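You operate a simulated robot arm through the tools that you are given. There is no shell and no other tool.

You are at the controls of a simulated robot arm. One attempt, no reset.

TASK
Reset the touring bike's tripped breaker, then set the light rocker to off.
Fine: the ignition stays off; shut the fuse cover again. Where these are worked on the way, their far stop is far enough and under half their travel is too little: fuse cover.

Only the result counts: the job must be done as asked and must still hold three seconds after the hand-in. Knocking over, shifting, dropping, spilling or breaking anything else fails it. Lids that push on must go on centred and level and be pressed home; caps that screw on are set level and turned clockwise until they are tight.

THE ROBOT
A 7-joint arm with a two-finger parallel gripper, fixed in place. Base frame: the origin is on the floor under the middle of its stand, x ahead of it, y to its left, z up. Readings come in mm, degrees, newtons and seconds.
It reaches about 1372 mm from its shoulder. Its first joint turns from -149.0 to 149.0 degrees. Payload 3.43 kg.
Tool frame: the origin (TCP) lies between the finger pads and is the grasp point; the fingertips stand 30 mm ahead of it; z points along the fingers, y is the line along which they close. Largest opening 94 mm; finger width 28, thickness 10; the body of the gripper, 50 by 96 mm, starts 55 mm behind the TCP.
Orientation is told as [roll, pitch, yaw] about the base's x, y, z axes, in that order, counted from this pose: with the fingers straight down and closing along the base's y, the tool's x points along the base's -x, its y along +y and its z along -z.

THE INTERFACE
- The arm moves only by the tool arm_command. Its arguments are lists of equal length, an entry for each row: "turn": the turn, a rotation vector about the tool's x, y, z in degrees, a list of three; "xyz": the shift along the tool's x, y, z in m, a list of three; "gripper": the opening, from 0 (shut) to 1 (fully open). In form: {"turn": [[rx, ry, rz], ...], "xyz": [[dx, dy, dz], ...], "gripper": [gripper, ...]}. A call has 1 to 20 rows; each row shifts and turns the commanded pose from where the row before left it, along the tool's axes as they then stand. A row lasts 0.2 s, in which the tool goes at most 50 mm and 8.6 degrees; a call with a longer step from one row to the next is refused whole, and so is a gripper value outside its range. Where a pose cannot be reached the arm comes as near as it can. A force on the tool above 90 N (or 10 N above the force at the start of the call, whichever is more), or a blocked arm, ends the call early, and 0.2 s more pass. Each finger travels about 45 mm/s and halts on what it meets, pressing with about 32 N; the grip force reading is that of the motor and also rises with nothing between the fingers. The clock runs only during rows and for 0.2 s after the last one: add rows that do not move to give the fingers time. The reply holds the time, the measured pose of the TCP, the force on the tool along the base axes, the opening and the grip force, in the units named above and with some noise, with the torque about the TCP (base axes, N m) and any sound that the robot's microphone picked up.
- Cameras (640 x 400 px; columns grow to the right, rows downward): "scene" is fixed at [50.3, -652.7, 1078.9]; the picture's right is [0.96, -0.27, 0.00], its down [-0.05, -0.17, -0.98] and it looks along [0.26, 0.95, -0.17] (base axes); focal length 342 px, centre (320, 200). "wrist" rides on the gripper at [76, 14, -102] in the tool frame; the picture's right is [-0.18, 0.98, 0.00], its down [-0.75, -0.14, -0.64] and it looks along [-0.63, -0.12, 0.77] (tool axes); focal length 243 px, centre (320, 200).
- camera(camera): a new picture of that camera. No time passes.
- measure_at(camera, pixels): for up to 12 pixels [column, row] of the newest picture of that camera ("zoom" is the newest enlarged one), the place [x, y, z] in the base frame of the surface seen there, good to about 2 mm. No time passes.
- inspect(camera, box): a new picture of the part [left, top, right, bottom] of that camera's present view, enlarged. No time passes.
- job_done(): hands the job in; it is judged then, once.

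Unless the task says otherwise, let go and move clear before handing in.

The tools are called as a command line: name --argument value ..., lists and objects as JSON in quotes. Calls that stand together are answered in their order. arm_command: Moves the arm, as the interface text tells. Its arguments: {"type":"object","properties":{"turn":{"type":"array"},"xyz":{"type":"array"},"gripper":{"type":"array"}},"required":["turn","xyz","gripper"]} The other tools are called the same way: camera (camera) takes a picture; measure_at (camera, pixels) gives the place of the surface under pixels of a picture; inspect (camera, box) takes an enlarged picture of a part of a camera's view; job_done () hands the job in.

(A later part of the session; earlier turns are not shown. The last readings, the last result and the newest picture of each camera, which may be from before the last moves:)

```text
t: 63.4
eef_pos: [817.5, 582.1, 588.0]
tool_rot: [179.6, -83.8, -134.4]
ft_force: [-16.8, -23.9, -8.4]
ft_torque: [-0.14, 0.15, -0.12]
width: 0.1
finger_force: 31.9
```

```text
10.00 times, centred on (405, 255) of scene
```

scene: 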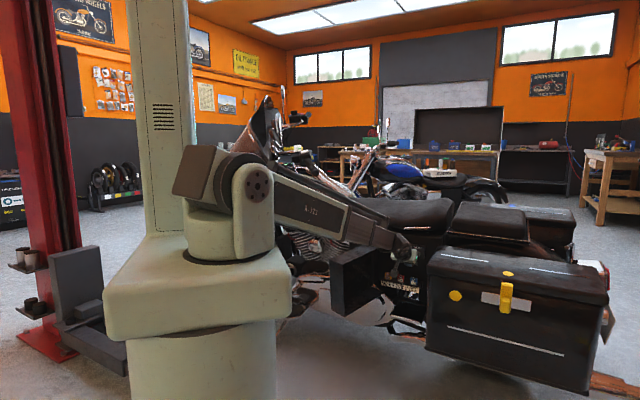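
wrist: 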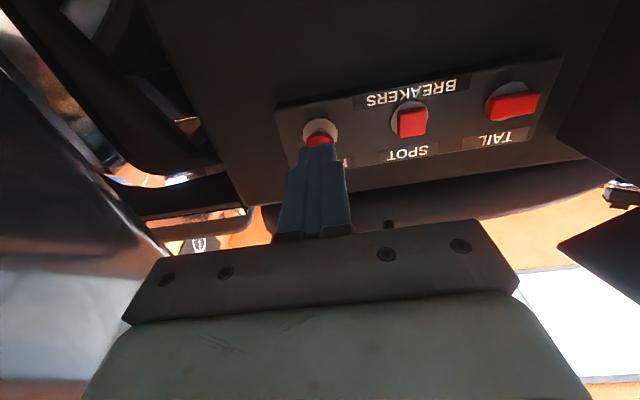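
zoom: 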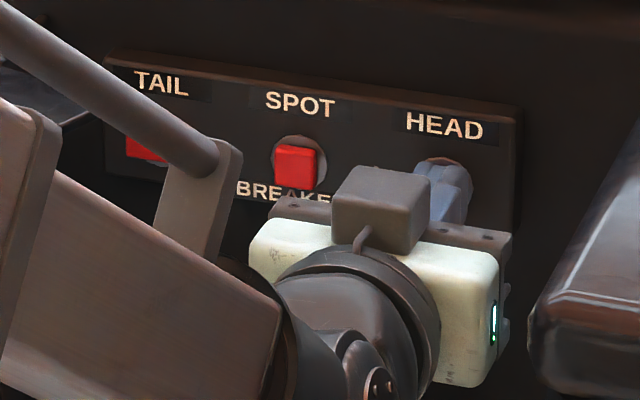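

The fingertips have reached the panel plane with 30 N. I'll back off 50 mm and see whether HEAD stays in.

arm_command --turn '[[0, 0, 0], [0, 0, 0], [0, 0, 0], [0, 0, 0]]' --xyz '[[0, 0, -0.01], [0, 0, -0.02], [0, 0, -0.025], [0, 0, 0]]' --gripper '[0, 0, 0, 0]'

inspect --camera "scene" --box '[375, 235, 435, 275]'

camera --camera "wrist"

inspect --camera "wrist" --box '[270, 60, 410, 150]'

```text
t: 64.4
eef_pos: [778.3, 543.2, 582.1]
tool_rot: [179.9, -83.8, -134.9]
ft_force: [-0.3, -0.1, -0.2]
ft_torque: [0.02, 0.04, -0.04]
width: 0.0
finger_force: 31.9
```

```text
10.00 times, centred on (405, 255) of scene
```

zoom: 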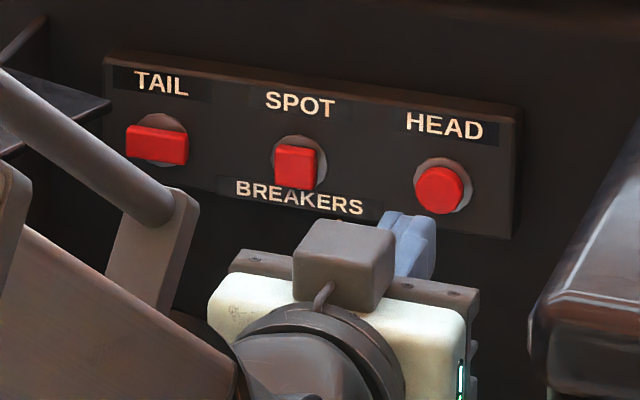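

```text
taken
```

wrist: 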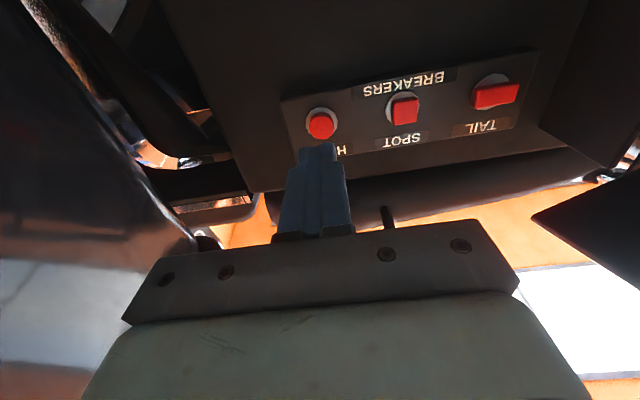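

```text
4.44 times, centred on (340, 105) of wrist
```

zoom: 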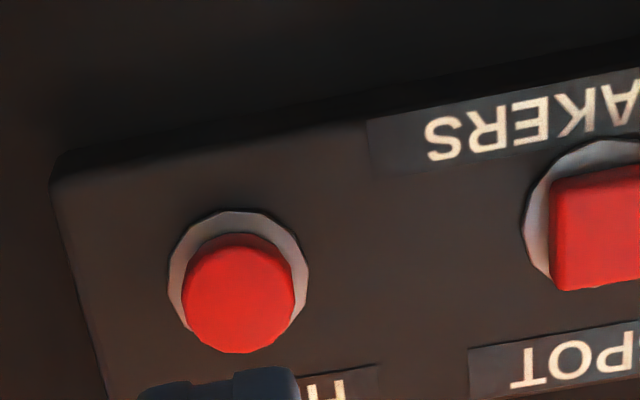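

HEAD now sits in without its white shaft showing. I'll measure its protrusion against SPOT and TAIL.

measure_at --camera "wrist" --pixels '[[322, 125], [405, 110], [498, 95], [350, 110], [450, 90], [295, 110], [318, 128]]'

measure_at --camera "scene" --pixels '[[408, 254], [402, 252], [415, 255]]'

```text
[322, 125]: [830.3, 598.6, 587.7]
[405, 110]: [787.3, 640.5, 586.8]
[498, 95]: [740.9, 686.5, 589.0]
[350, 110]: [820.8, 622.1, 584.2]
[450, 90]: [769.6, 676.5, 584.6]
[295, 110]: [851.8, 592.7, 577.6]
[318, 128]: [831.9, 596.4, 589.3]
```

```text
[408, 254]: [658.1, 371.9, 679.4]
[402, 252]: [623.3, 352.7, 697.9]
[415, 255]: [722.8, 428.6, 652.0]
```

HEAD's face is now level with SPOT and TAIL (10 mm proud of the panel), so the breaker is reset. Next I'll back away and turn the tool down again to close the cover.

arm_command --turn '[[0, 0, 0], [0, 0, 0], [0, 0, 0], [0, 0, 0], [0, 8.2, 0], [0, 8.2, 0], [0, 8.2, 0], [0, 8.2, 0], [0, 8.2, 0], [0, 8.2, 0], [0, 8.2, 0], [0, 8.2, 0], [0, 8.2, 0], [0, 8.2, 0], [0, 0, 0]]' --xyz '[[0, 0, -0.03], [0, 0, -0.03], [0, 0, -0.03], [0, 0, -0.03], [0, 0, 0], [0, 0, 0], [0, 0, 0], [0, 0, 0], [0, 0, 0], [0, 0, 0], [0, 0, 0], [0, 0, 0], [0, 0, 0], [0, 0, 0], [0, 0, 0]]' --gripper '[0, 0, 0, 0, 0, 0, 0, 0, 0, 0, 0, 0, 0, 0, 0]'

camera --camera "wrist"

inspect --camera "scene" --box '[320, 200, 440, 315]'

```text
t: 67.6
eef_pos: [694.3, 459.1, 568.9]
tool_rot: [0.0, -14.1, 45.1]
ft_force: [-1.2, -0.3, -0.2]
ft_torque: [-0.02, 0.0, 0.01]
width: 0.0
finger_force: 32.4
```

```text
taken
```

wrist: 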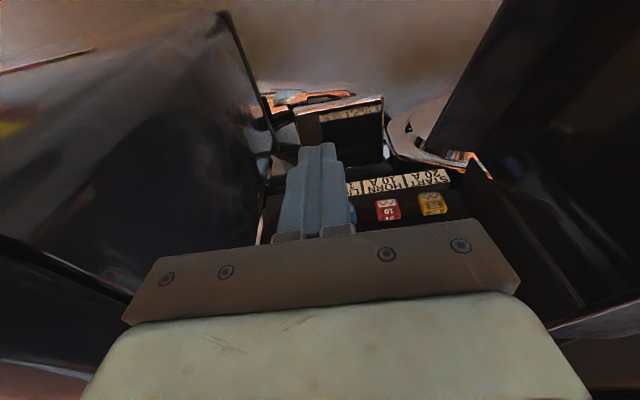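

```text
3.48 times, centred on (380, 258) of scene
```

zoom: 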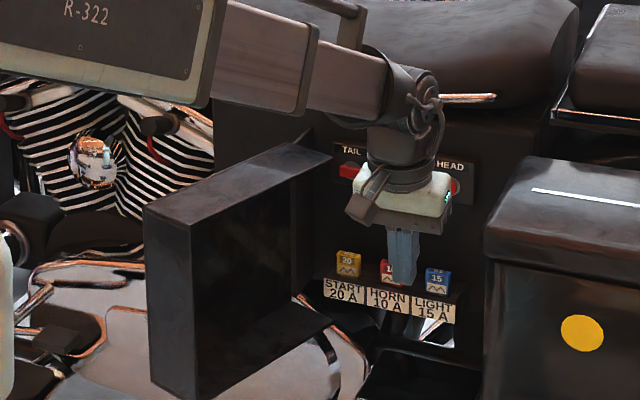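

The tool points down in front of the panel with no contact. I'll go back up and over to (430,480,860) and yaw to the angle I used on the open cover's knob.

arm_command --turn '[[0, 0, 0], [0, 0, 0], [0, 0, 0], [0, 0, 0], [0, 0, 0], [0, 0, 0], [0, 0, 0], [0, 0, 0], [0, 0, 0], [-5.3, 0, 0], [0, 0, 0]]' --xyz '[[0.0107, 0.0224, -0.036], [0.0107, 0.0224, -0.036], [0.0107, 0.0224, -0.036], [0.0107, 0.0224, -0.036], [0.0107, 0.0224, -0.036], [0.0107, 0.0224, -0.036], [0.0107, 0.0224, -0.036], [0.0107, 0.0224, -0.036], [0.0107, 0.0224, -0.036], [0, 0, 0], [0, 0, 0]]' --gripper '[0, 0, 0, 0, 0, 0, 0, 0, 0, 0, 0]'

arm_command --turn '[[1.98, -0.73, 7.72], [1.98, -0.73, 7.72], [1.98, -0.73, 7.72], [1.98, -0.73, 7.72], [1.98, -0.73, 7.72], [1.98, -0.73, 7.72], [1.98, -0.73, 7.72], [1.98, -0.73, 7.72], [1.98, -0.73, 7.72], [1.98, -0.73, 7.72], [1.98, -0.73, 7.72], [1.98, -0.73, 7.72], [1.98, -0.73, 7.72], [1.98, -0.73, 7.72]]' --xyz '[[0, 0, 0], [0, 0, 0], [0, 0, 0], [0, 0, 0], [0, 0, 0], [0, 0, 0], [0, 0, 0], [0, 0, 0], [0, 0, 0], [0, 0, 0], [0, 0, 0], [0, 0, 0], [0, 0, 0], [0, 0, 0]]' --gripper '[0, 0, 0, 0, 0, 0, 0, 0, 0.3, 0.6, 0.6, 0.6, 0.6, 0.6]'

camera --camera "wrist"

```text
t: 70.0
eef_pos: [429.6, 481.1, 860.8]
tool_rot: [5.4, -14.2, 45.2]
ft_force: [-0.3, -0.4, 0.8]
ft_torque: [-0.01, -0.01, -0.01]
width: 0.0
finger_force: 31.5
```

```text
t: 73.0
eef_pos: [429.9, 479.9, 859.5]
tool_rot: [5.5, -14.4, -67.1]
ft_force: [-0.5, -0.9, -0.6]
ft_torque: [0.01, -0.03, 0.0]
width: 56.5
finger_force: 0.1
```

```text
taken
```

wrist: 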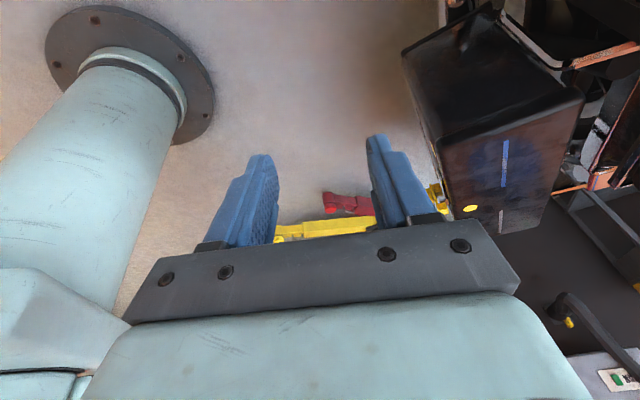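

The pose matches the earlier one. I'll retrace the path to above the open cover's knob.

arm_command --turn '[[0, 0, 0], [0, 0, 0], [0, 0, 0], [0, 0, 0], [0, 0, 0], [0, 0, 0], [0, 0, 0], [0, 0, 0], [0, 0, 0], [0, 0, 0], [0, 0, 0], [0, 0, 0]]' --xyz '[[0.0355, 0.0127, -0.0079], [0.0355, 0.0127, -0.0079], [0.0355, 0.0127, -0.0079], [0.0355, 0.0127, -0.0079], [0.0355, 0.0127, -0.0079], [0.0355, 0.0127, -0.0079], [0.0099, -0.0036, 0.0386], [0.0099, -0.0036, 0.0386], [0.0099, -0.0036, 0.0386], [0.0099, -0.0036, 0.0386], [0.0099, -0.0036, 0.0386], [0, 0, 0]]' --gripper '[0.6, 0.6, 0.6, 0.6, 0.6, 0.6, 0.6, 0.6, 0.6, 0.6, 0.6, 0.6]'

camera --camera "wrist"

inspect --camera "wrist" --box '[290, 80, 370, 140]'

```text
t: 75.6
eef_pos: [409.0, 710.4, 657.8]
tool_rot: [5.4, -14.4, -67.1]
ft_force: [0.0, 0.1, -0.4]
ft_torque: [0.0, 0.04, -0.02]
width: 56.4
finger_force: 0.0
```

```text
taken
```

wrist: 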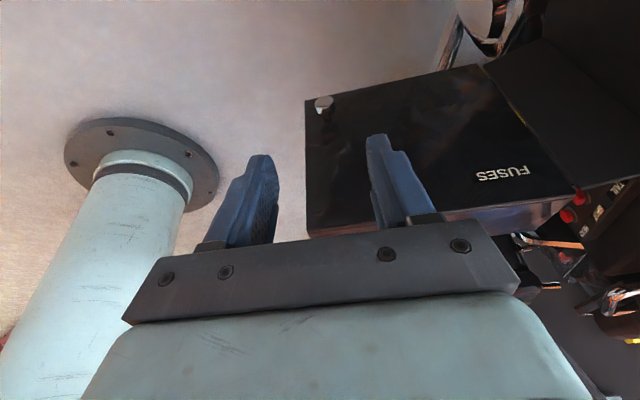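

```text
6.67 times, centred on (330, 110) of wrist
```

zoom: 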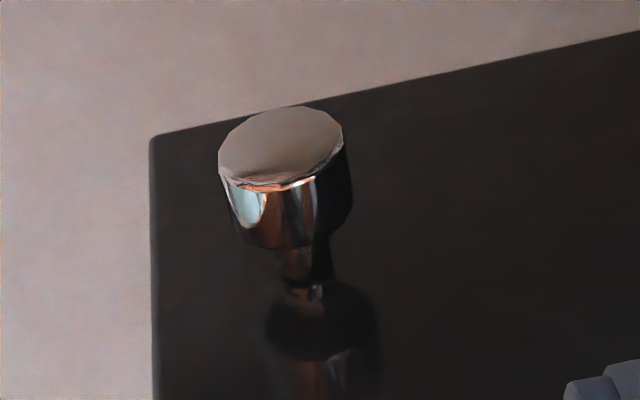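

The knob is visible at (325,103) on the open cover. I'll measure it and the cover face.

measure_at --camera "zoom" --pixels '[[281, 145], [228, 140], [335, 145], [281, 115], [281, 180], [290, 220], [200, 250], [450, 200], [500, 300], [200, 380]]'

measure_at --camera "wrist" --pixels '[[315, 200], [560, 180], [480, 80], [400, 100], [500, 140]]'

```text
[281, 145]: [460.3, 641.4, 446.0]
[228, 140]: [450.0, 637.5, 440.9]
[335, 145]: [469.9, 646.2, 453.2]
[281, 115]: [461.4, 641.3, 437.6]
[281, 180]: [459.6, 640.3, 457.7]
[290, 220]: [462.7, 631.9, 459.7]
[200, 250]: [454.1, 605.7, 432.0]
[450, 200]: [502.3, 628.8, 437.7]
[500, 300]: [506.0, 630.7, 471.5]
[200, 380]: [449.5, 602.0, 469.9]
```

```text
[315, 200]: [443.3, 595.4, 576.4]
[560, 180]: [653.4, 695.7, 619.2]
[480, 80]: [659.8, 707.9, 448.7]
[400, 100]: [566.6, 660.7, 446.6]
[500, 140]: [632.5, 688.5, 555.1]
```

Knob head centre is about (463,635,447), and the cover is at about 109°. I'll shift in and descend most of the way, then check the centring.

arm_command --turn '[[0, 0, 0], [0, 0, 0], [0, 0, 0], [0, 0, 0], [0, 0, 0], [0, 0, 0], [0, 0, 0]]' --xyz '[[-0.031, -0.001, 0], [0, 0, 0.035], [0, 0, 0.035], [0, 0, 0.035], [0, 0, 0.035], [0, 0, 0.033], [0, 0, 0]]' --gripper '[0.6, 0.6, 0.6, 0.6, 0.6, 0.6, 0.6]'

camera --camera "wrist"

measure_at --camera "wrist" --pixels '[[322, 140], [322, 130], [322, 150], [310, 140], [335, 140]]'

```text
t: 77.2
eef_pos: [452.4, 646.8, 498.5]
tool_rot: [5.4, -14.4, -67.0]
ft_force: [-0.4, -0.1, -0.2]
ft_torque: [-0.01, -0.02, -0.03]
width: 56.3
finger_force: 0.0
```

```text
taken
```

wrist: 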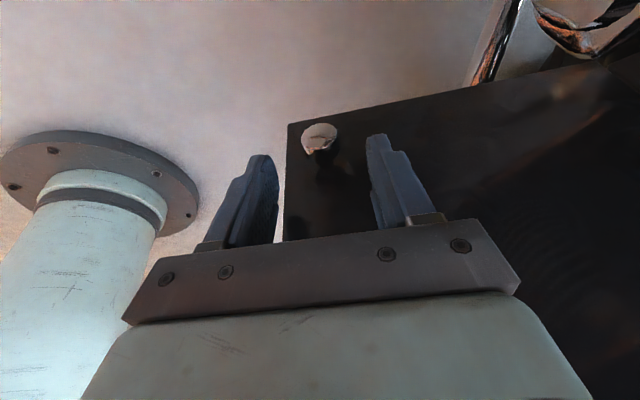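

```text
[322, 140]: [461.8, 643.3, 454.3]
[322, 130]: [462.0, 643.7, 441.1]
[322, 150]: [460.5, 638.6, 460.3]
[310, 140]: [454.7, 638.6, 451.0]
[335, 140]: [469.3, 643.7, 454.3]
```

The knob is centred between the fingers at (320,138). I'll descend the last 40 mm and grip.

arm_command --turn '[[0, 0, 0], [0, 0, 0], [0, 0, 0], [0, 0, 0], [0, 0, 0], [0, 0, 0], [0, 0, 0]]' --xyz '[[0.0027, 0.0014, 0.014], [0, 0, 0.013], [0, 0, 0.013], [0, 0, 0], [0, 0, 0], [0, 0, 0], [0, 0, 0]]' --gripper '[0.6, 0.6, 0.6, 0.1, 0.1, 0.1, 0.1]'

camera --camera "wrist"

```text
t: 78.8
eef_pos: [459.1, 643.5, 459.4]
tool_rot: [5.4, -14.3, -67.0]
ft_force: [-6.2, 0.3, -4.6]
ft_torque: [-0.14, -0.03, 0.36]
width: 26.0
finger_force: 44.9
```

```text
taken
```

wrist: 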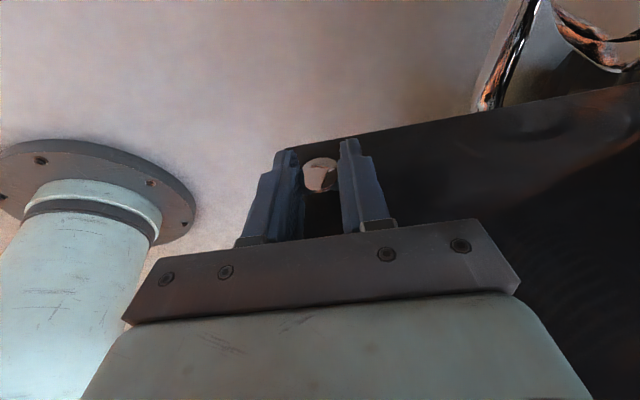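

The knob is gripped again with little force. A circle fitted through my recorded positions puts the hinge near (673,709) with a 224 mm radius, and I'll close along it 16° at a time.

arm_command --turn '[[-1.02, 0, -3.86], [-1.02, 0, -3.86], [-1.02, 0, -3.86], [-1.02, 0, -3.86], [0, 0, 0]]' --xyz '[[-0.01505, -0.00109, 0.00397], [-0.01505, -0.00109, 0.00397], [-0.01505, -0.00109, 0.00397], [-0.01505, -0.00109, 0.00397], [0, 0, 0]]' --gripper '[0.1, 0.1, 0.1, 0.1, 0.1]'

```text
t: 80.0
eef_pos: [486.5, 586.1, 458.0]
tool_rot: [4.8, -15.7, -51.1]
ft_force: [-31.2, -18.1, -46.2]
ft_torque: [-0.02, 0.32, 0.26]
width: 25.9
finger_force: 44.8
```

The forces (46 N down and 36 N radially out) tell me the tool is about 2.5 mm high and 2 mm too close to the hinge. I'll correct that as I continue.

arm_command --turn '[[0, 0, 0], [-1.02, 0, -3.86], [-1.02, 0, -3.86], [-1.02, 0, -3.86], [0, 0, 0]]' --xyz '[[0.0006, -0.0021, 0.0025], [-0.0151, -0.0013, 0.0041], [-0.0151, -0.0013, 0.0041], [-0.0151, -0.0013, 0.0041], [0, 0, 0]]' --gripper '[0.1, 0.1, 0.1, 0.1, 0.1]'

```text
t: 81.2
eef_pos: [517.5, 549.6, 458.0]
tool_rot: [4.7, -17.0, -38.9]
ft_force: [-16.7, -16.7, -20.6]
ft_torque: [-0.52, -0.07, 0.24]
width: 25.9
finger_force: 44.9
```

The forces are falling. I'll continue another 16° with a small correction.

arm_command --turn '[[0, 0, 0], [-1.02, 0, -3.86], [-1.02, 0, -3.86], [-1.02, 0, -3.86], [-1.02, 0, -3.86], [0, 0, 0]]' --xyz '[[0.0003, -0.0013, 0.0012], [-0.0151, -0.0015, 0.0042], [-0.0151, -0.0015, 0.0042], [-0.0151, -0.0015, 0.0042], [-0.0151, -0.0015, 0.0042], [0, 0, 0]]' --gripper '[0.1, 0.1, 0.1, 0.1, 0.1, 0.1]'

inspect --camera "scene" --box '[320, 200, 440, 315]'

```text
t: 82.6
eef_pos: [565.4, 512.5, 457.7]
tool_rot: [4.3, -18.2, -22.7]
ft_force: [-4.9, -3.8, 2.9]
ft_torque: [-0.36, -0.55, 0.36]
width: 25.6
finger_force: 44.9
```

```text
3.48 times, centred on (380, 258) of scene
```

zoom: 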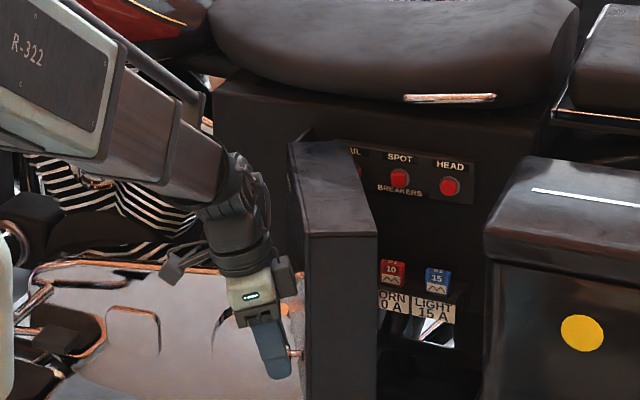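

The forces are near zero, the cover is at about 65°, and HEAD is still in. I'll continue closing.

arm_command --turn '[[-1.02, 0, -3.86], [-1.02, 0, -3.86], [-1.02, 0, -3.86], [-1.02, 0, -3.86], [0, 0, 0]]' --xyz '[[-0.0151, -0.0013, 0.0041], [-0.0151, -0.0013, 0.0041], [-0.0151, -0.0013, 0.0041], [-0.0151, -0.0013, 0.0041], [0, 0, 0]]' --gripper '[0.1, 0.1, 0.1, 0.1, 0.1]'

```text
t: 83.8
eef_pos: [624.2, 490.5, 461.4]
tool_rot: [3.1, -19.0, -6.5]
ft_force: [-1.0, 6.4, -18.7]
ft_torque: [0.03, -0.04, 0.78]
width: 25.7
finger_force: 44.7
```

The cover is at about 49°. I'll continue with a 1 mm downward correction.

arm_command --turn '[[-1.02, 0, -3.86], [-1.02, 0, -3.86], [-1.02, 0, -3.86], [-1.02, 0, -3.86], [0, 0, 0]]' --xyz '[[-0.0148, -0.0011, 0.0051], [-0.0151, -0.0011, 0.0042], [-0.0151, -0.0011, 0.0042], [-0.0151, -0.0011, 0.0042], [0, 0, 0]]' --gripper '[0.1, 0.1, 0.1, 0.1, 0.1]'

inspect --camera "scene" --box '[340, 215, 440, 315]'

```text
t: 85.0
eef_pos: [688.4, 485.6, 465.4]
tool_rot: [1.7, -19.8, 9.8]
ft_force: [-3.3, 3.7, 8.0]
ft_torque: [-0.03, 0.09, 0.63]
width: 25.9
finger_force: 45.0
```

```text
4.00 times, centred on (390, 265) of scene
```

zoom: 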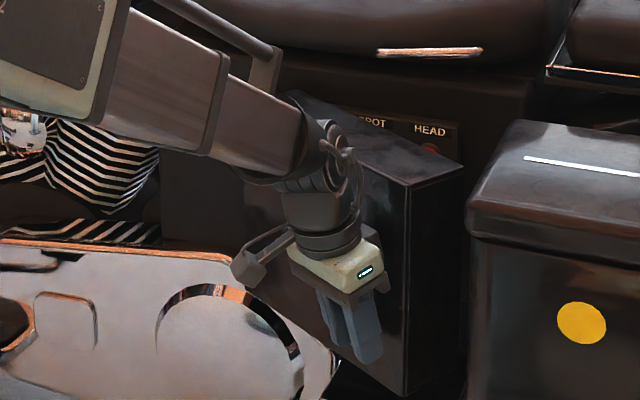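

The cover is at about 32°. I'll continue another 16°, watching the gap to the pannier.

arm_command --turn '[[-1.02, 0, -3.86], [-1.02, 0, -3.86], [-1.02, 0, -3.86], [-1.02, 0, -3.86], [0, 0, 0]]' --xyz '[[-0.0151, -0.0011, 0.0039], [-0.0151, -0.0011, 0.0039], [-0.0151, -0.0011, 0.0039], [-0.0151, -0.0011, 0.0039], [0, 0, 0]]' --gripper '[0.1, 0.1, 0.1, 0.1, 0.1]'

camera --camera "wrist"

inspect --camera "scene" --box '[340, 215, 440, 315]'

```text
t: 86.2
eef_pos: [746.8, 497.8, 471.3]
tool_rot: [0.0, -20.0, 26.2]
ft_force: [2.8, -13.6, 1.3]
ft_torque: [-0.29, -0.12, 0.41]
width: 26.0
finger_force: 45.1
```

```text
taken
```

wrist: 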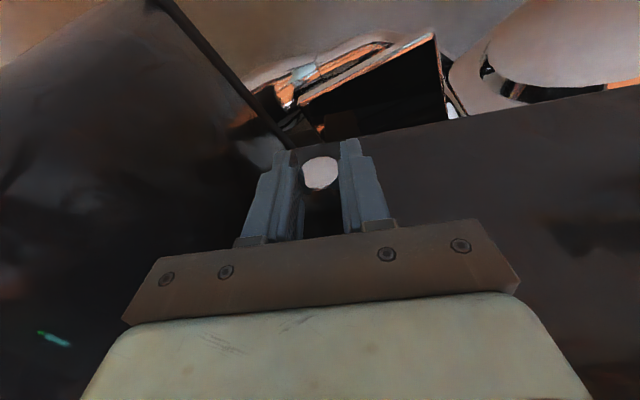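

```text
4.00 times, centred on (390, 265) of scene
```

zoom: 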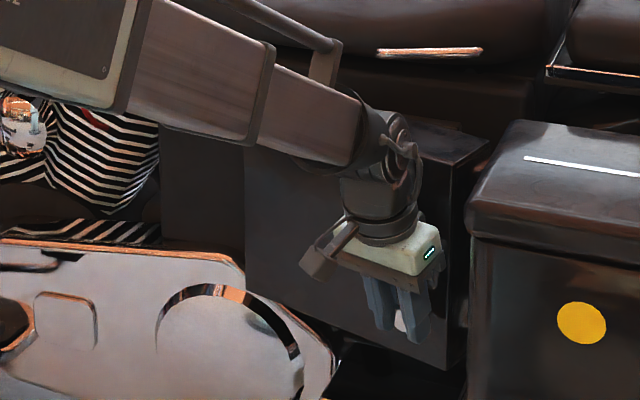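

The cover is at about 17°. I'll close another 12°.

arm_command --turn '[[-1.02, 0, -3.86], [-1.02, 0, -3.86], [-1.02, 0, -3.86], [0, 0, 0]]' --xyz '[[-0.0151, -0.0014, 0.0039], [-0.0151, -0.0012, 0.0039], [-0.0151, -0.0012, 0.0039], [0, 0, 0]]' --gripper '[0.1, 0.1, 0.1, 0.1]'

inspect --camera "scene" --box '[340, 215, 440, 315]'

```text
t: 87.2
eef_pos: [789.2, 518.9, 475.7]
tool_rot: [-0.9, -20.1, 38.5]
ft_force: [2.7, -4.5, 2.1]
ft_torque: [0.13, -0.44, 0.33]
width: 26.2
finger_force: 45.3
```

```text
4.00 times, centred on (390, 265) of scene
```

zoom: 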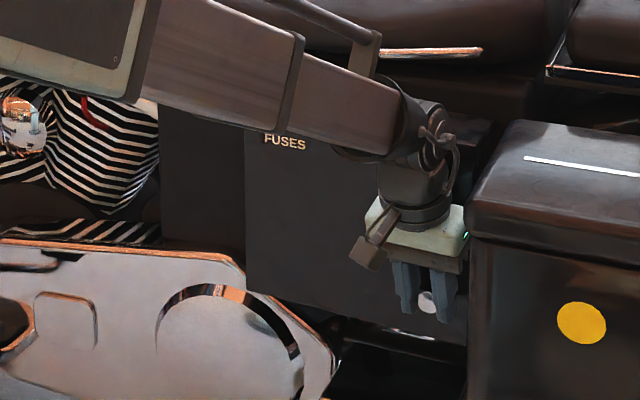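

The cover is at about 5°. I'll close the last bit in small steps and look for the stop's resistance.

arm_command --turn '[[-0.51, 0, -1.93], [-0.51, 0, -1.93], [-0.25, 0, -0.97], [-0.13, 0, -0.5], [0, 0, 0]]' --xyz '[[-0.0075, -0.0007, 0.002], [-0.0075, -0.0007, 0.002], [-0.0038, -0.0003, 0.001], [-0.0019, -0.0002, 0.0005], [0, 0, 0]]' --gripper '[0.1, 0.1, 0.1, 0.1, 0.1]'

inspect --camera "scene" --box '[340, 215, 440, 315]'

```text
t: 88.4
eef_pos: [801.6, 527.3, 478.1]
tool_rot: [-1.4, -19.1, 44.2]
ft_force: [-49.9, -48.1, 6.9]
ft_torque: [3.74, -2.72, 1.36]
width: 25.6
finger_force: 44.4
```

```text
4.00 times, centred on (390, 265) of scene
```

zoom: 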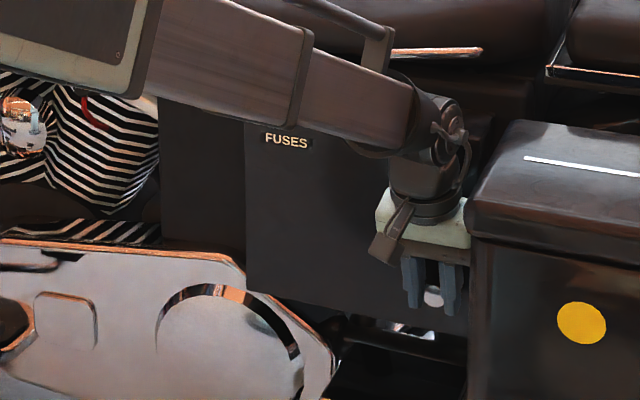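

The tool meets about 69 N straight along the panel's normal, so the cover is against its stop. I'll relax by 3.5 mm, release the knob and check.

arm_command --turn '[[0, 0, 0], [0, 0, 0], [0, 0, 0], [0, 0, 0], [0, 0, 0]]' --xyz '[[0.0034, 0, -0.0009], [0, 0, 0], [0, 0, 0], [0, 0, 0], [0, 0, 0]]' --gripper '[0.1, 0.1, 0.6, 0.6, 0.6]'

camera --camera "wrist"

```text
t: 89.6
eef_pos: [802.3, 526.3, 476.7]
tool_rot: [-1.6, -19.6, 44.1]
ft_force: [-38.4, -33.1, 6.2]
ft_torque: [2.51, -2.77, 0.96]
width: 56.3
finger_force: 0.1
```

```text
taken
```

wrist: 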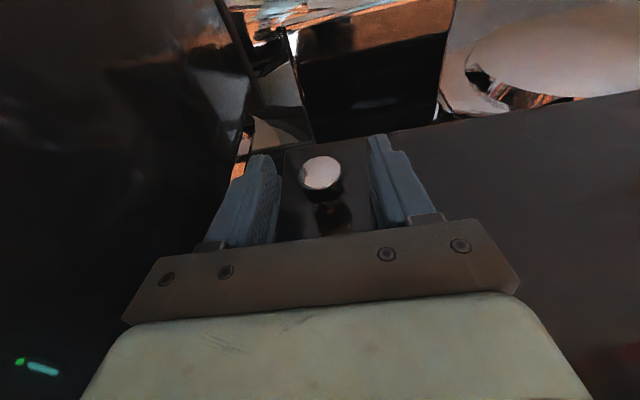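

The gripper body itself is touching the cover's face (51 N), which pressed it home. I'll move straight outward 30 mm, then up, and check the cover.

arm_command --turn '[[0, 0, 0], [0, 0, 0], [0, 0, 0], [0, 0, 0], [0, 0, 0], [0, 0, 0], [0, 0, 0], [0, 0, 0], [0, 0, 0]]' --xyz '[[0.0048, 0, -0.0013], [0.0096, 0, -0.0025], [0.015, 0, -0.004], [0.015, 0, -0.004], [0, 0, -0.04], [0, 0, -0.04], [0, 0, -0.04], [0, 0, -0.04], [0, 0, 0]]' --gripper '[0.6, 0.6, 0.6, 0.6, 0.6, 0.6, 0.6, 0.6, 0.6]'

camera --camera "wrist"

camera --camera "scene"

inspect --camera "scene" --box '[360, 225, 440, 305]'

```text
t: 91.6
eef_pos: [730.0, 461.9, 623.4]
tool_rot: [-1.5, -19.8, 44.1]
ft_force: [-0.4, -0.2, 0.5]
ft_torque: [0.01, 0.01, 0.01]
width: 56.3
finger_force: 0.0
```

```text
taken
```

wrist: 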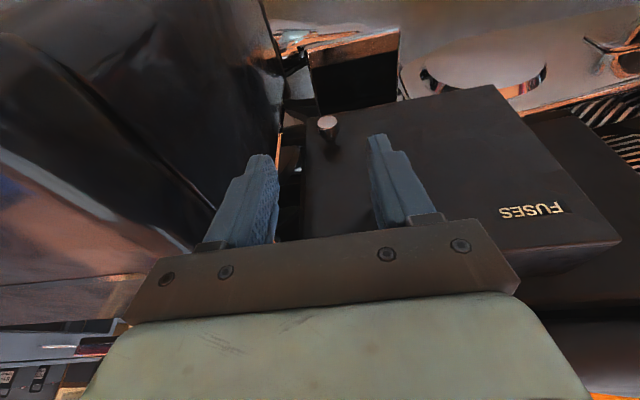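

```text
taken
```

scene: 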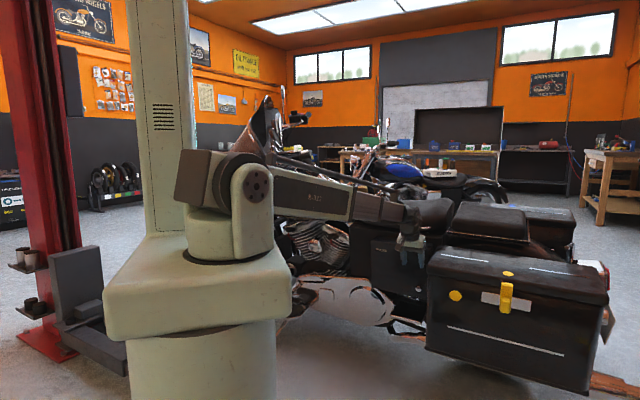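

```text
5.00 times, centred on (400, 265) of scene
```

zoom: 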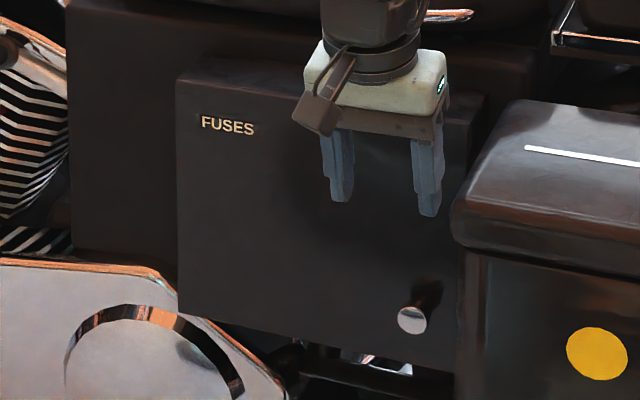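

The cover looks as it did at the start. I'll measure the same pixels as before to confirm it's fully shut.

measure_at --camera "zoom" --pixels '[[411, 320], [450, 365], [300, 200], [182, 85], [182, 308], [450, 250], [300, 300], [310, 330], [205, 64]]'

```text
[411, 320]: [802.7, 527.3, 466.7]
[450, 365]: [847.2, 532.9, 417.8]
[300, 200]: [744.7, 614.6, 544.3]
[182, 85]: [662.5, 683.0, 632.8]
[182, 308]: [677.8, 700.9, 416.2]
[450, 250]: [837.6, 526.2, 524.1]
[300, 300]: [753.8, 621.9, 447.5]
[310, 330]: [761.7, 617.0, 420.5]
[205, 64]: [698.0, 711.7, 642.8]
```

All points match the starting measurements within a couple of millimetres, so the cover is shut. Now I go to the light rocker: rise beside the bike, then move above the left switch box with fingers closed.

arm_command --turn '[[0, 0, 0], [0, 0, 0], [0, 0, 0], [0, 0, 0], [0, 0, 0], [0, 0, 0], [0, 0, 0], [0, 0, 0], [0, 0, 0]]' --xyz '[[-0.0067, 0.021, -0.0362], [-0.0067, 0.021, -0.0362], [-0.0067, 0.021, -0.0362], [-0.0067, 0.021, -0.0362], [-0.0067, 0.021, -0.0362], [-0.0067, 0.021, -0.0362], [-0.0067, 0.021, -0.0362], [-0.0067, 0.021, -0.0362], [-0.0067, 0.021, -0.0362]]' --gripper '[0.6, 0.3, 0, 0, 0, 0, 0, 0, 0]'

arm_command --turn '[[0, 0, 0], [0, 0, 0], [0, 0, 0], [0, 0, 0], [0, 0, 0], [0, 0, 0], [0, 0, 0], [0, 0, 0], [0, 0, 0], [0, 0, 0]]' --xyz '[[-0.0224, 0.033, -0.0185], [-0.0224, 0.033, -0.0185], [-0.0224, 0.033, -0.0185], [-0.0224, 0.033, -0.0185], [-0.0224, 0.033, -0.0185], [-0.0224, 0.033, -0.0185], [-0.0224, 0.033, -0.0185], [-0.0224, 0.033, -0.0185], [-0.0224, 0.033, -0.0185], [-0.0224, 0.033, -0.0185]]' --gripper '[0, 0, 0, 0, 0, 0, 0, 0, 0, 0]'

camera --camera "wrist"

camera --camera "scene"

```text
t: 93.6
eef_pos: [555.0, 567.7, 945.1]
tool_rot: [-1.5, -19.9, 44.1]
ft_force: [0.1, 1.3, 0.3]
ft_torque: [-0.03, 0.01, -0.01]
width: 0.0
finger_force: 31.7
```

```text
t: 95.8
eef_pos: [430.4, 912.9, 1186.3]
tool_rot: [-1.5, -19.8, 44.1]
ft_force: [0.0, -0.9, 0.4]
ft_torque: [0.0, -0.02, 0.04]
width: 0.2
finger_force: 31.8
```

```text
taken
```

wrist: 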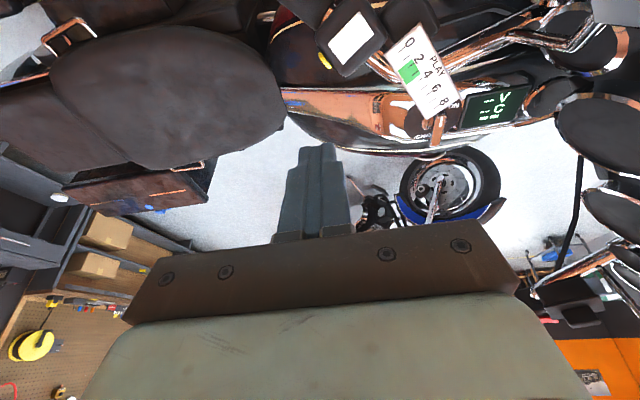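

```text
taken
```

scene: 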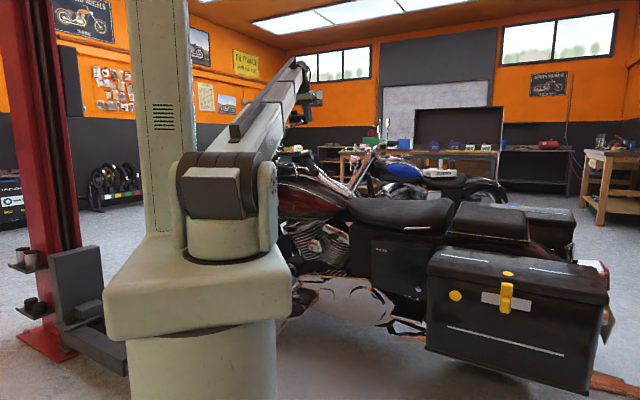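

The switch box shows at (350,38). I'll zoom on the rocker for any marks and its current tilt.

inspect --camera "wrist" --box '[300, 0, 400, 80]'

inspect --camera "wrist" --box '[325, 5, 380, 65]'

```text
5.00 times, centred on (350, 40) of wrist
```

zoom: 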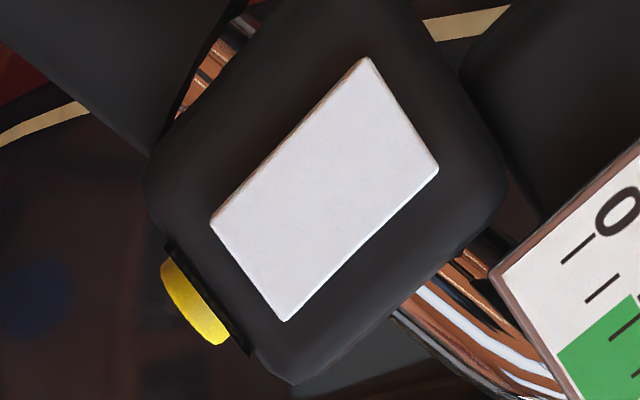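

```text
6.67 times, centred on (352, 35) of wrist
```

zoom: 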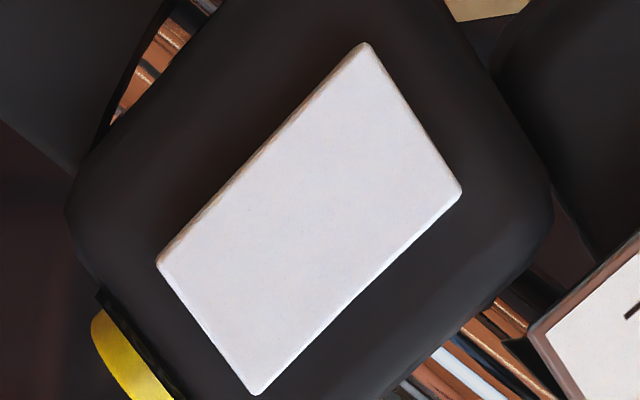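

measure_at --camera "zoom" --pixels '[[165, 262], [255, 385], [365, 52], [452, 188], [308, 222], [235, 300], [385, 140], [120, 250], [210, 390], [410, 50], [500, 190], [330, 390]]'

```text
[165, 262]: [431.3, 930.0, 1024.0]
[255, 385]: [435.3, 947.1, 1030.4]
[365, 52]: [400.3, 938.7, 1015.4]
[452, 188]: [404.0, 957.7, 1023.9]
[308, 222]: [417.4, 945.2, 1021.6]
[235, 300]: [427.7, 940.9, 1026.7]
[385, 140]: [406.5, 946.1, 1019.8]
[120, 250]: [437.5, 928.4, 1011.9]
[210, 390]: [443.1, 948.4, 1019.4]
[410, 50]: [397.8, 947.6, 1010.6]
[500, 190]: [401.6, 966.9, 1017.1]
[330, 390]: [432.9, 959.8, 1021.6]
```

The rocker's rear end stands 12 mm and its front about 8 mm above the box, with the box normal at about (-0.19,-0.30,0.94). Before approaching, I'll yaw +14° to square the tool to the box, and check the windscreen's position.

arm_command --turn '[[-2.4, 0, -6.6], [-2.4, 0, -6.6], [0, 0, 0]]' --xyz '[[0, 0, 0], [0, 0, 0], [0, 0, 0]]' --gripper '[0, 0, 0]'

camera --camera "wrist"

inspect --camera "scene" --box '[240, 60, 380, 200]'

```text
t: 96.6
eef_pos: [430.5, 912.8, 1186.3]
tool_rot: [-1.4, -19.5, 58.3]
ft_force: [-0.2, -0.5, 1.3]
ft_torque: [0.0, 0.0, 0.02]
width: 0.0
finger_force: 32.3
```

```text
taken
```

wrist: 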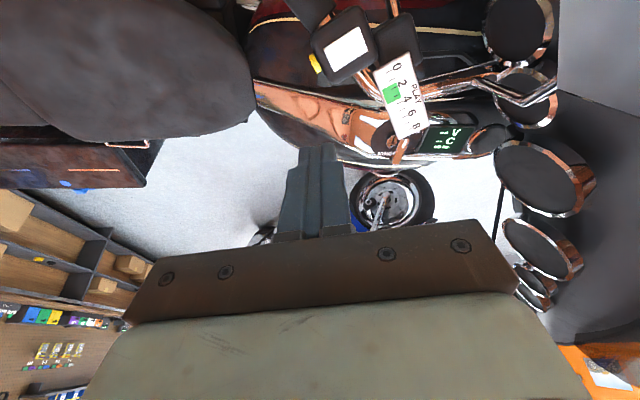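

```text
2.86 times, centred on (310, 130) of scene
```

zoom: 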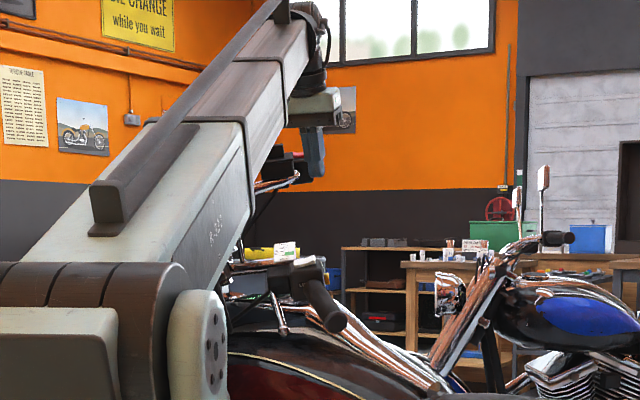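

There's an object behind the fingers in the scene zoom, around (275,160)–(290,182). I'll measure it to be sure it's clear of the approach.

measure_at --camera "zoom" --pixels '[[275, 158], [290, 180], [265, 195], [255, 170], [312, 160], [285, 250], [310, 270], [300, 165], [265, 150], [250, 255]]'

measure_at --camera "wrist" --pixels '[[340, 55], [320, 40], [365, 45], [410, 90], [480, 90], [515, 30], [590, 60], [560, 170], [410, 35]]'

```text
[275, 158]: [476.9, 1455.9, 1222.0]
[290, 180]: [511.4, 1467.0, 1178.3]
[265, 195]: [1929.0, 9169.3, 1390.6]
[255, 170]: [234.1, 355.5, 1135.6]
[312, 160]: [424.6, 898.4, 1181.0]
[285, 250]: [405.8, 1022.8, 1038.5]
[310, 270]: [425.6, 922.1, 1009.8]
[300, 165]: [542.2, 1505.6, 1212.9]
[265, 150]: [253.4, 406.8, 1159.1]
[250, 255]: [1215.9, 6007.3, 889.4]
```

```text
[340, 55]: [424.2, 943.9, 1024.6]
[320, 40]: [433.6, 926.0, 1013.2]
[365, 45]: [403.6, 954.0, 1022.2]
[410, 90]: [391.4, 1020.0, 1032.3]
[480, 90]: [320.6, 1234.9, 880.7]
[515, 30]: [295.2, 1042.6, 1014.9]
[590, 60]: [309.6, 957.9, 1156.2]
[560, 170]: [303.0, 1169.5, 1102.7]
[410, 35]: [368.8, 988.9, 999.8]
```

The far object is the right mirror (y≈1460) and the windscreen is at x≈310, so both are clear. I'll move to 55 mm above the rocker's rear end.

arm_command --turn '[[0, 0, 0], [0, 0, 0], [0, 0, 0]]' --xyz '[[0.0149, 0.0039, 0.0361], [0.0148, 0.0038, 0.0361], [0, 0, 0]]' --gripper '[0, 0, 0]'

camera --camera "wrist"

inspect --camera "wrist" --box '[270, 60, 410, 170]'

inspect --camera "scene" --box '[300, 110, 350, 190]'

```text
t: 97.4
eef_pos: [423.4, 913.7, 1108.2]
tool_rot: [-1.4, -19.4, 58.2]
ft_force: [0.4, 0.1, 0.9]
ft_torque: [0.01, 0.0, 0.03]
width: 0.2
finger_force: 31.9
```

```text
taken
```

wrist: 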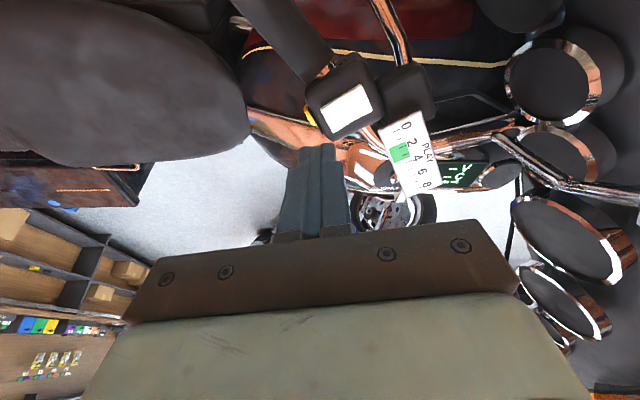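

```text
3.64 times, centred on (340, 115) of wrist
```

zoom: 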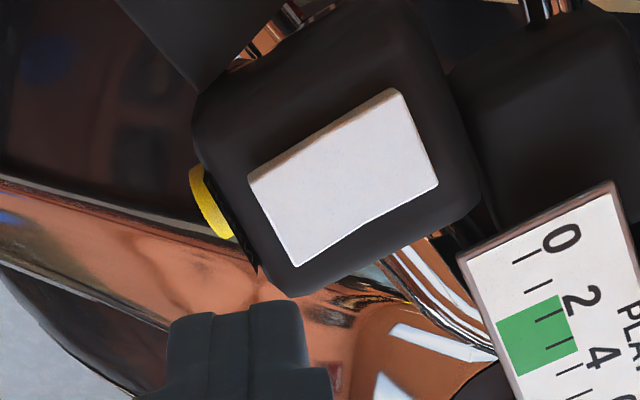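

```text
5.00 times, centred on (325, 150) of scene
```

zoom: 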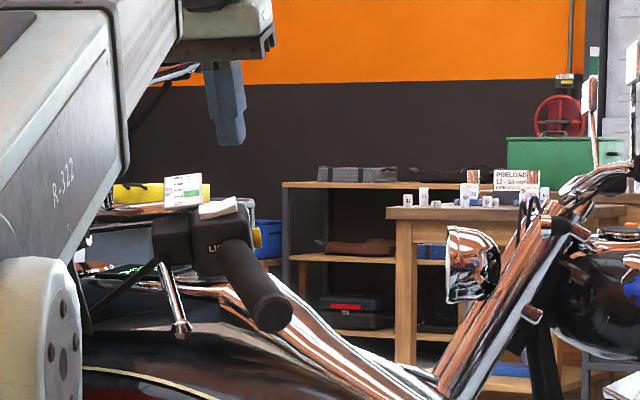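

The fingers are above the rear end. I'll re-measure the rocker's rear edge from this closer view before pressing.

inspect --camera "wrist" --box '[310, 70, 390, 140]'

```text
5.71 times, centred on (350, 105) of wrist
```

zoom: 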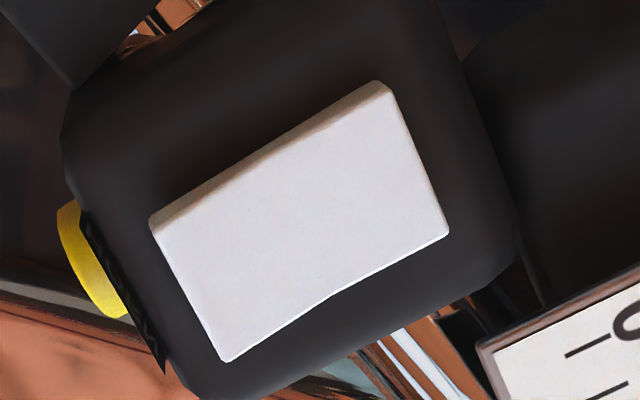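

measure_at --camera "zoom" --pixels '[[158, 228], [225, 352], [190, 290], [270, 180], [335, 290], [300, 235], [378, 92], [440, 230], [410, 160], [120, 220], [250, 375], [420, 120]]'

```text
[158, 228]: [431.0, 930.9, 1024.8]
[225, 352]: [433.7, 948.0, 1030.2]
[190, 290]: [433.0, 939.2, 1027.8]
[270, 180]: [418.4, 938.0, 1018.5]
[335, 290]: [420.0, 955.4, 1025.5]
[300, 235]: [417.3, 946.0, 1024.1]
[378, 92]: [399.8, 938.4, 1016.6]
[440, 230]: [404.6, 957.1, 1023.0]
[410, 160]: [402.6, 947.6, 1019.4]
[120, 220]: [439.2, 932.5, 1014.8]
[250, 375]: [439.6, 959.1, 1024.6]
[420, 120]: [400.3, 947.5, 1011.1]
```

The rear edge is at about (433.5,939.5,1028). I'll descend 48 mm, stopping just above it.

arm_command --turn '[[0, 0, 0], [0, 0, 0], [0, 0, 0], [0, 0, 0]]' --xyz '[[0.0002, 0.0021, 0.016], [0, 0, 0.016], [0, 0, 0.016], [0, 0, 0]]' --gripper '[0, 0, 0, 0]'

camera --camera "wrist"

inspect --camera "wrist" --box '[270, 90, 410, 190]'

inspect --camera "scene" --box '[295, 130, 345, 180]'

```text
t: 98.4
eef_pos: [429.7, 927.2, 1063.8]
tool_rot: [-1.4, -19.5, 58.1]
ft_force: [0.6, 0.2, 0.3]
ft_torque: [-0.01, -0.02, 0.03]
width: 0.0
finger_force: 32.0
```

```text
taken
```

wrist: 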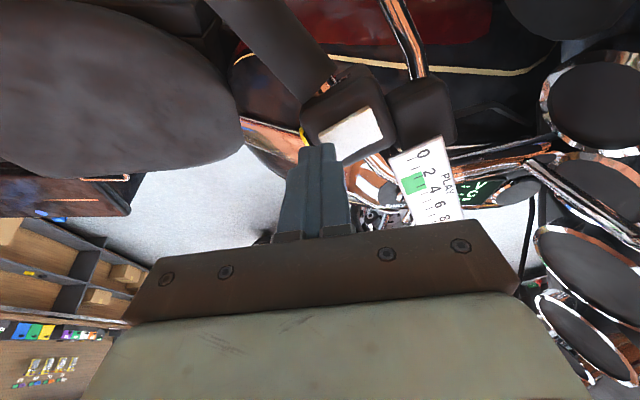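

```text
4.00 times, centred on (340, 140) of wrist
```

zoom: 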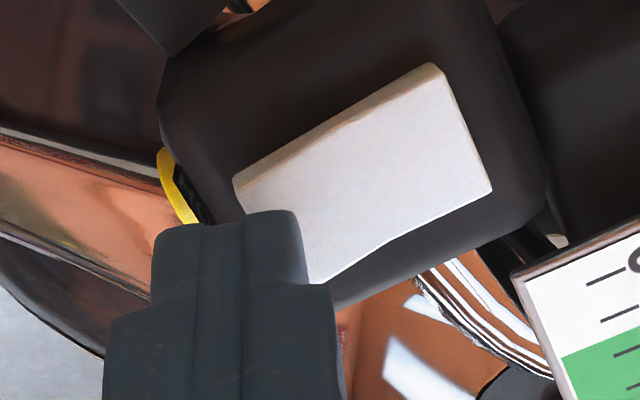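

```text
8.00 times, centred on (320, 155) of scene
```

zoom: 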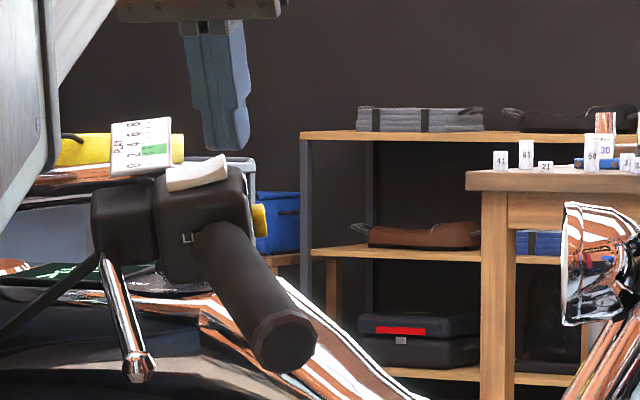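

The fingertips are right over the raised rear end, about 6 mm above it. I'll press down in 2 mm steps.

arm_command --turn '[[0, 0, 0], [0, 0, 0], [0, 0, 0], [0, 0, 0], [0, 0, 0], [0, 0, 0]]' --xyz '[[0, 0, 0.002], [0, 0, 0.002], [0, 0, 0.002], [0, 0, 0.002], [0, 0, 0.002], [0, 0, 0]]' --gripper '[0, 0, 0, 0, 0, 0]'

inspect --camera "scene" --box '[295, 130, 345, 180]'

inspect --camera "wrist" --box '[270, 90, 410, 190]'

```text
t: 99.8
eef_pos: [432.7, 929.4, 1053.5]
tool_rot: [-1.5, -19.4, 58.1]
ft_force: [-0.7, 0.0, -0.5]
ft_torque: [0.02, 0.0, 0.0]
width: 0.1
finger_force: 31.7
```

```text
8.00 times, centred on (320, 155) of scene
```

zoom: 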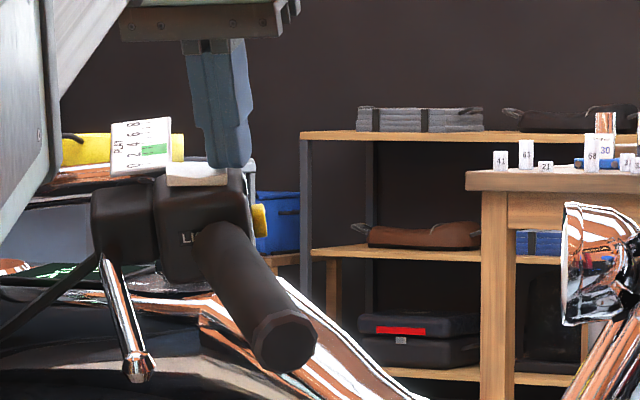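

```text
4.00 times, centred on (340, 140) of wrist
```

zoom: 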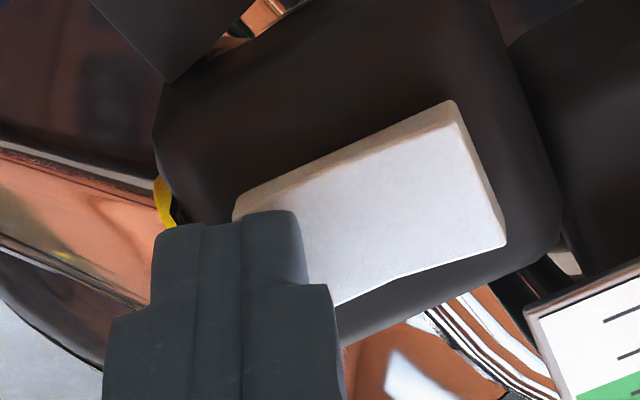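

The rear end is going down and the front is now rising, with almost no force. I'll press on in small steps until it reaches its stop.

arm_command --turn '[[0, 0, 0], [0, 0, 0], [0, 0, 0], [0, 0, 0]]' --xyz '[[0, 0, 0.0015], [0, 0, 0.0015], [0, 0, 0.0015], [0, 0, 0]]' --gripper '[0, 0, 0, 0]'

inspect --camera "scene" --box '[295, 130, 345, 180]'

inspect --camera "wrist" --box '[270, 90, 410, 190]'

```text
t: 100.8
eef_pos: [432.6, 929.9, 1053.0]
tool_rot: [-1.4, -19.7, 58.0]
ft_force: [-7.5, -12.6, 27.3]
ft_torque: [-0.36, 0.48, 0.13]
width: 0.0
finger_force: 32.0
```

```text
8.00 times, centred on (320, 155) of scene
```

zoom: 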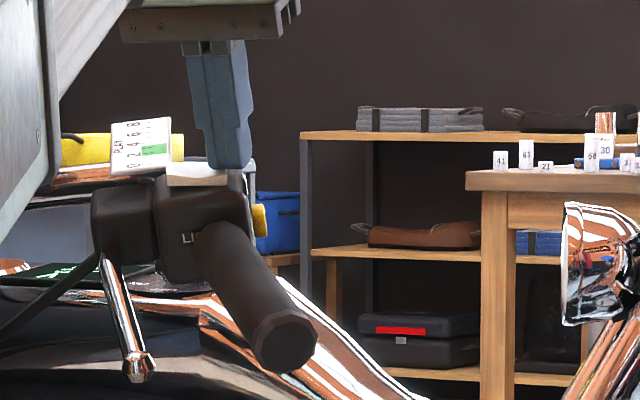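

```text
4.00 times, centred on (340, 140) of wrist
```

zoom: 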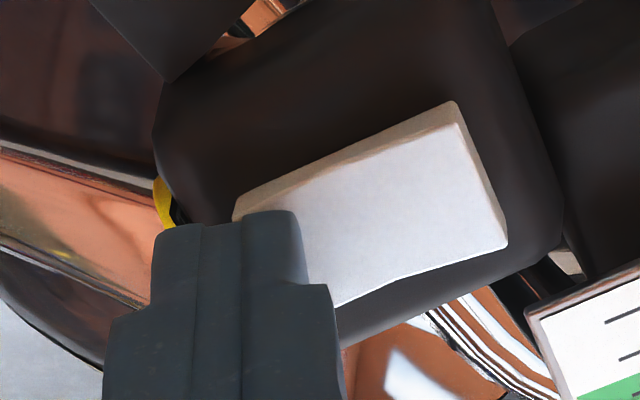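

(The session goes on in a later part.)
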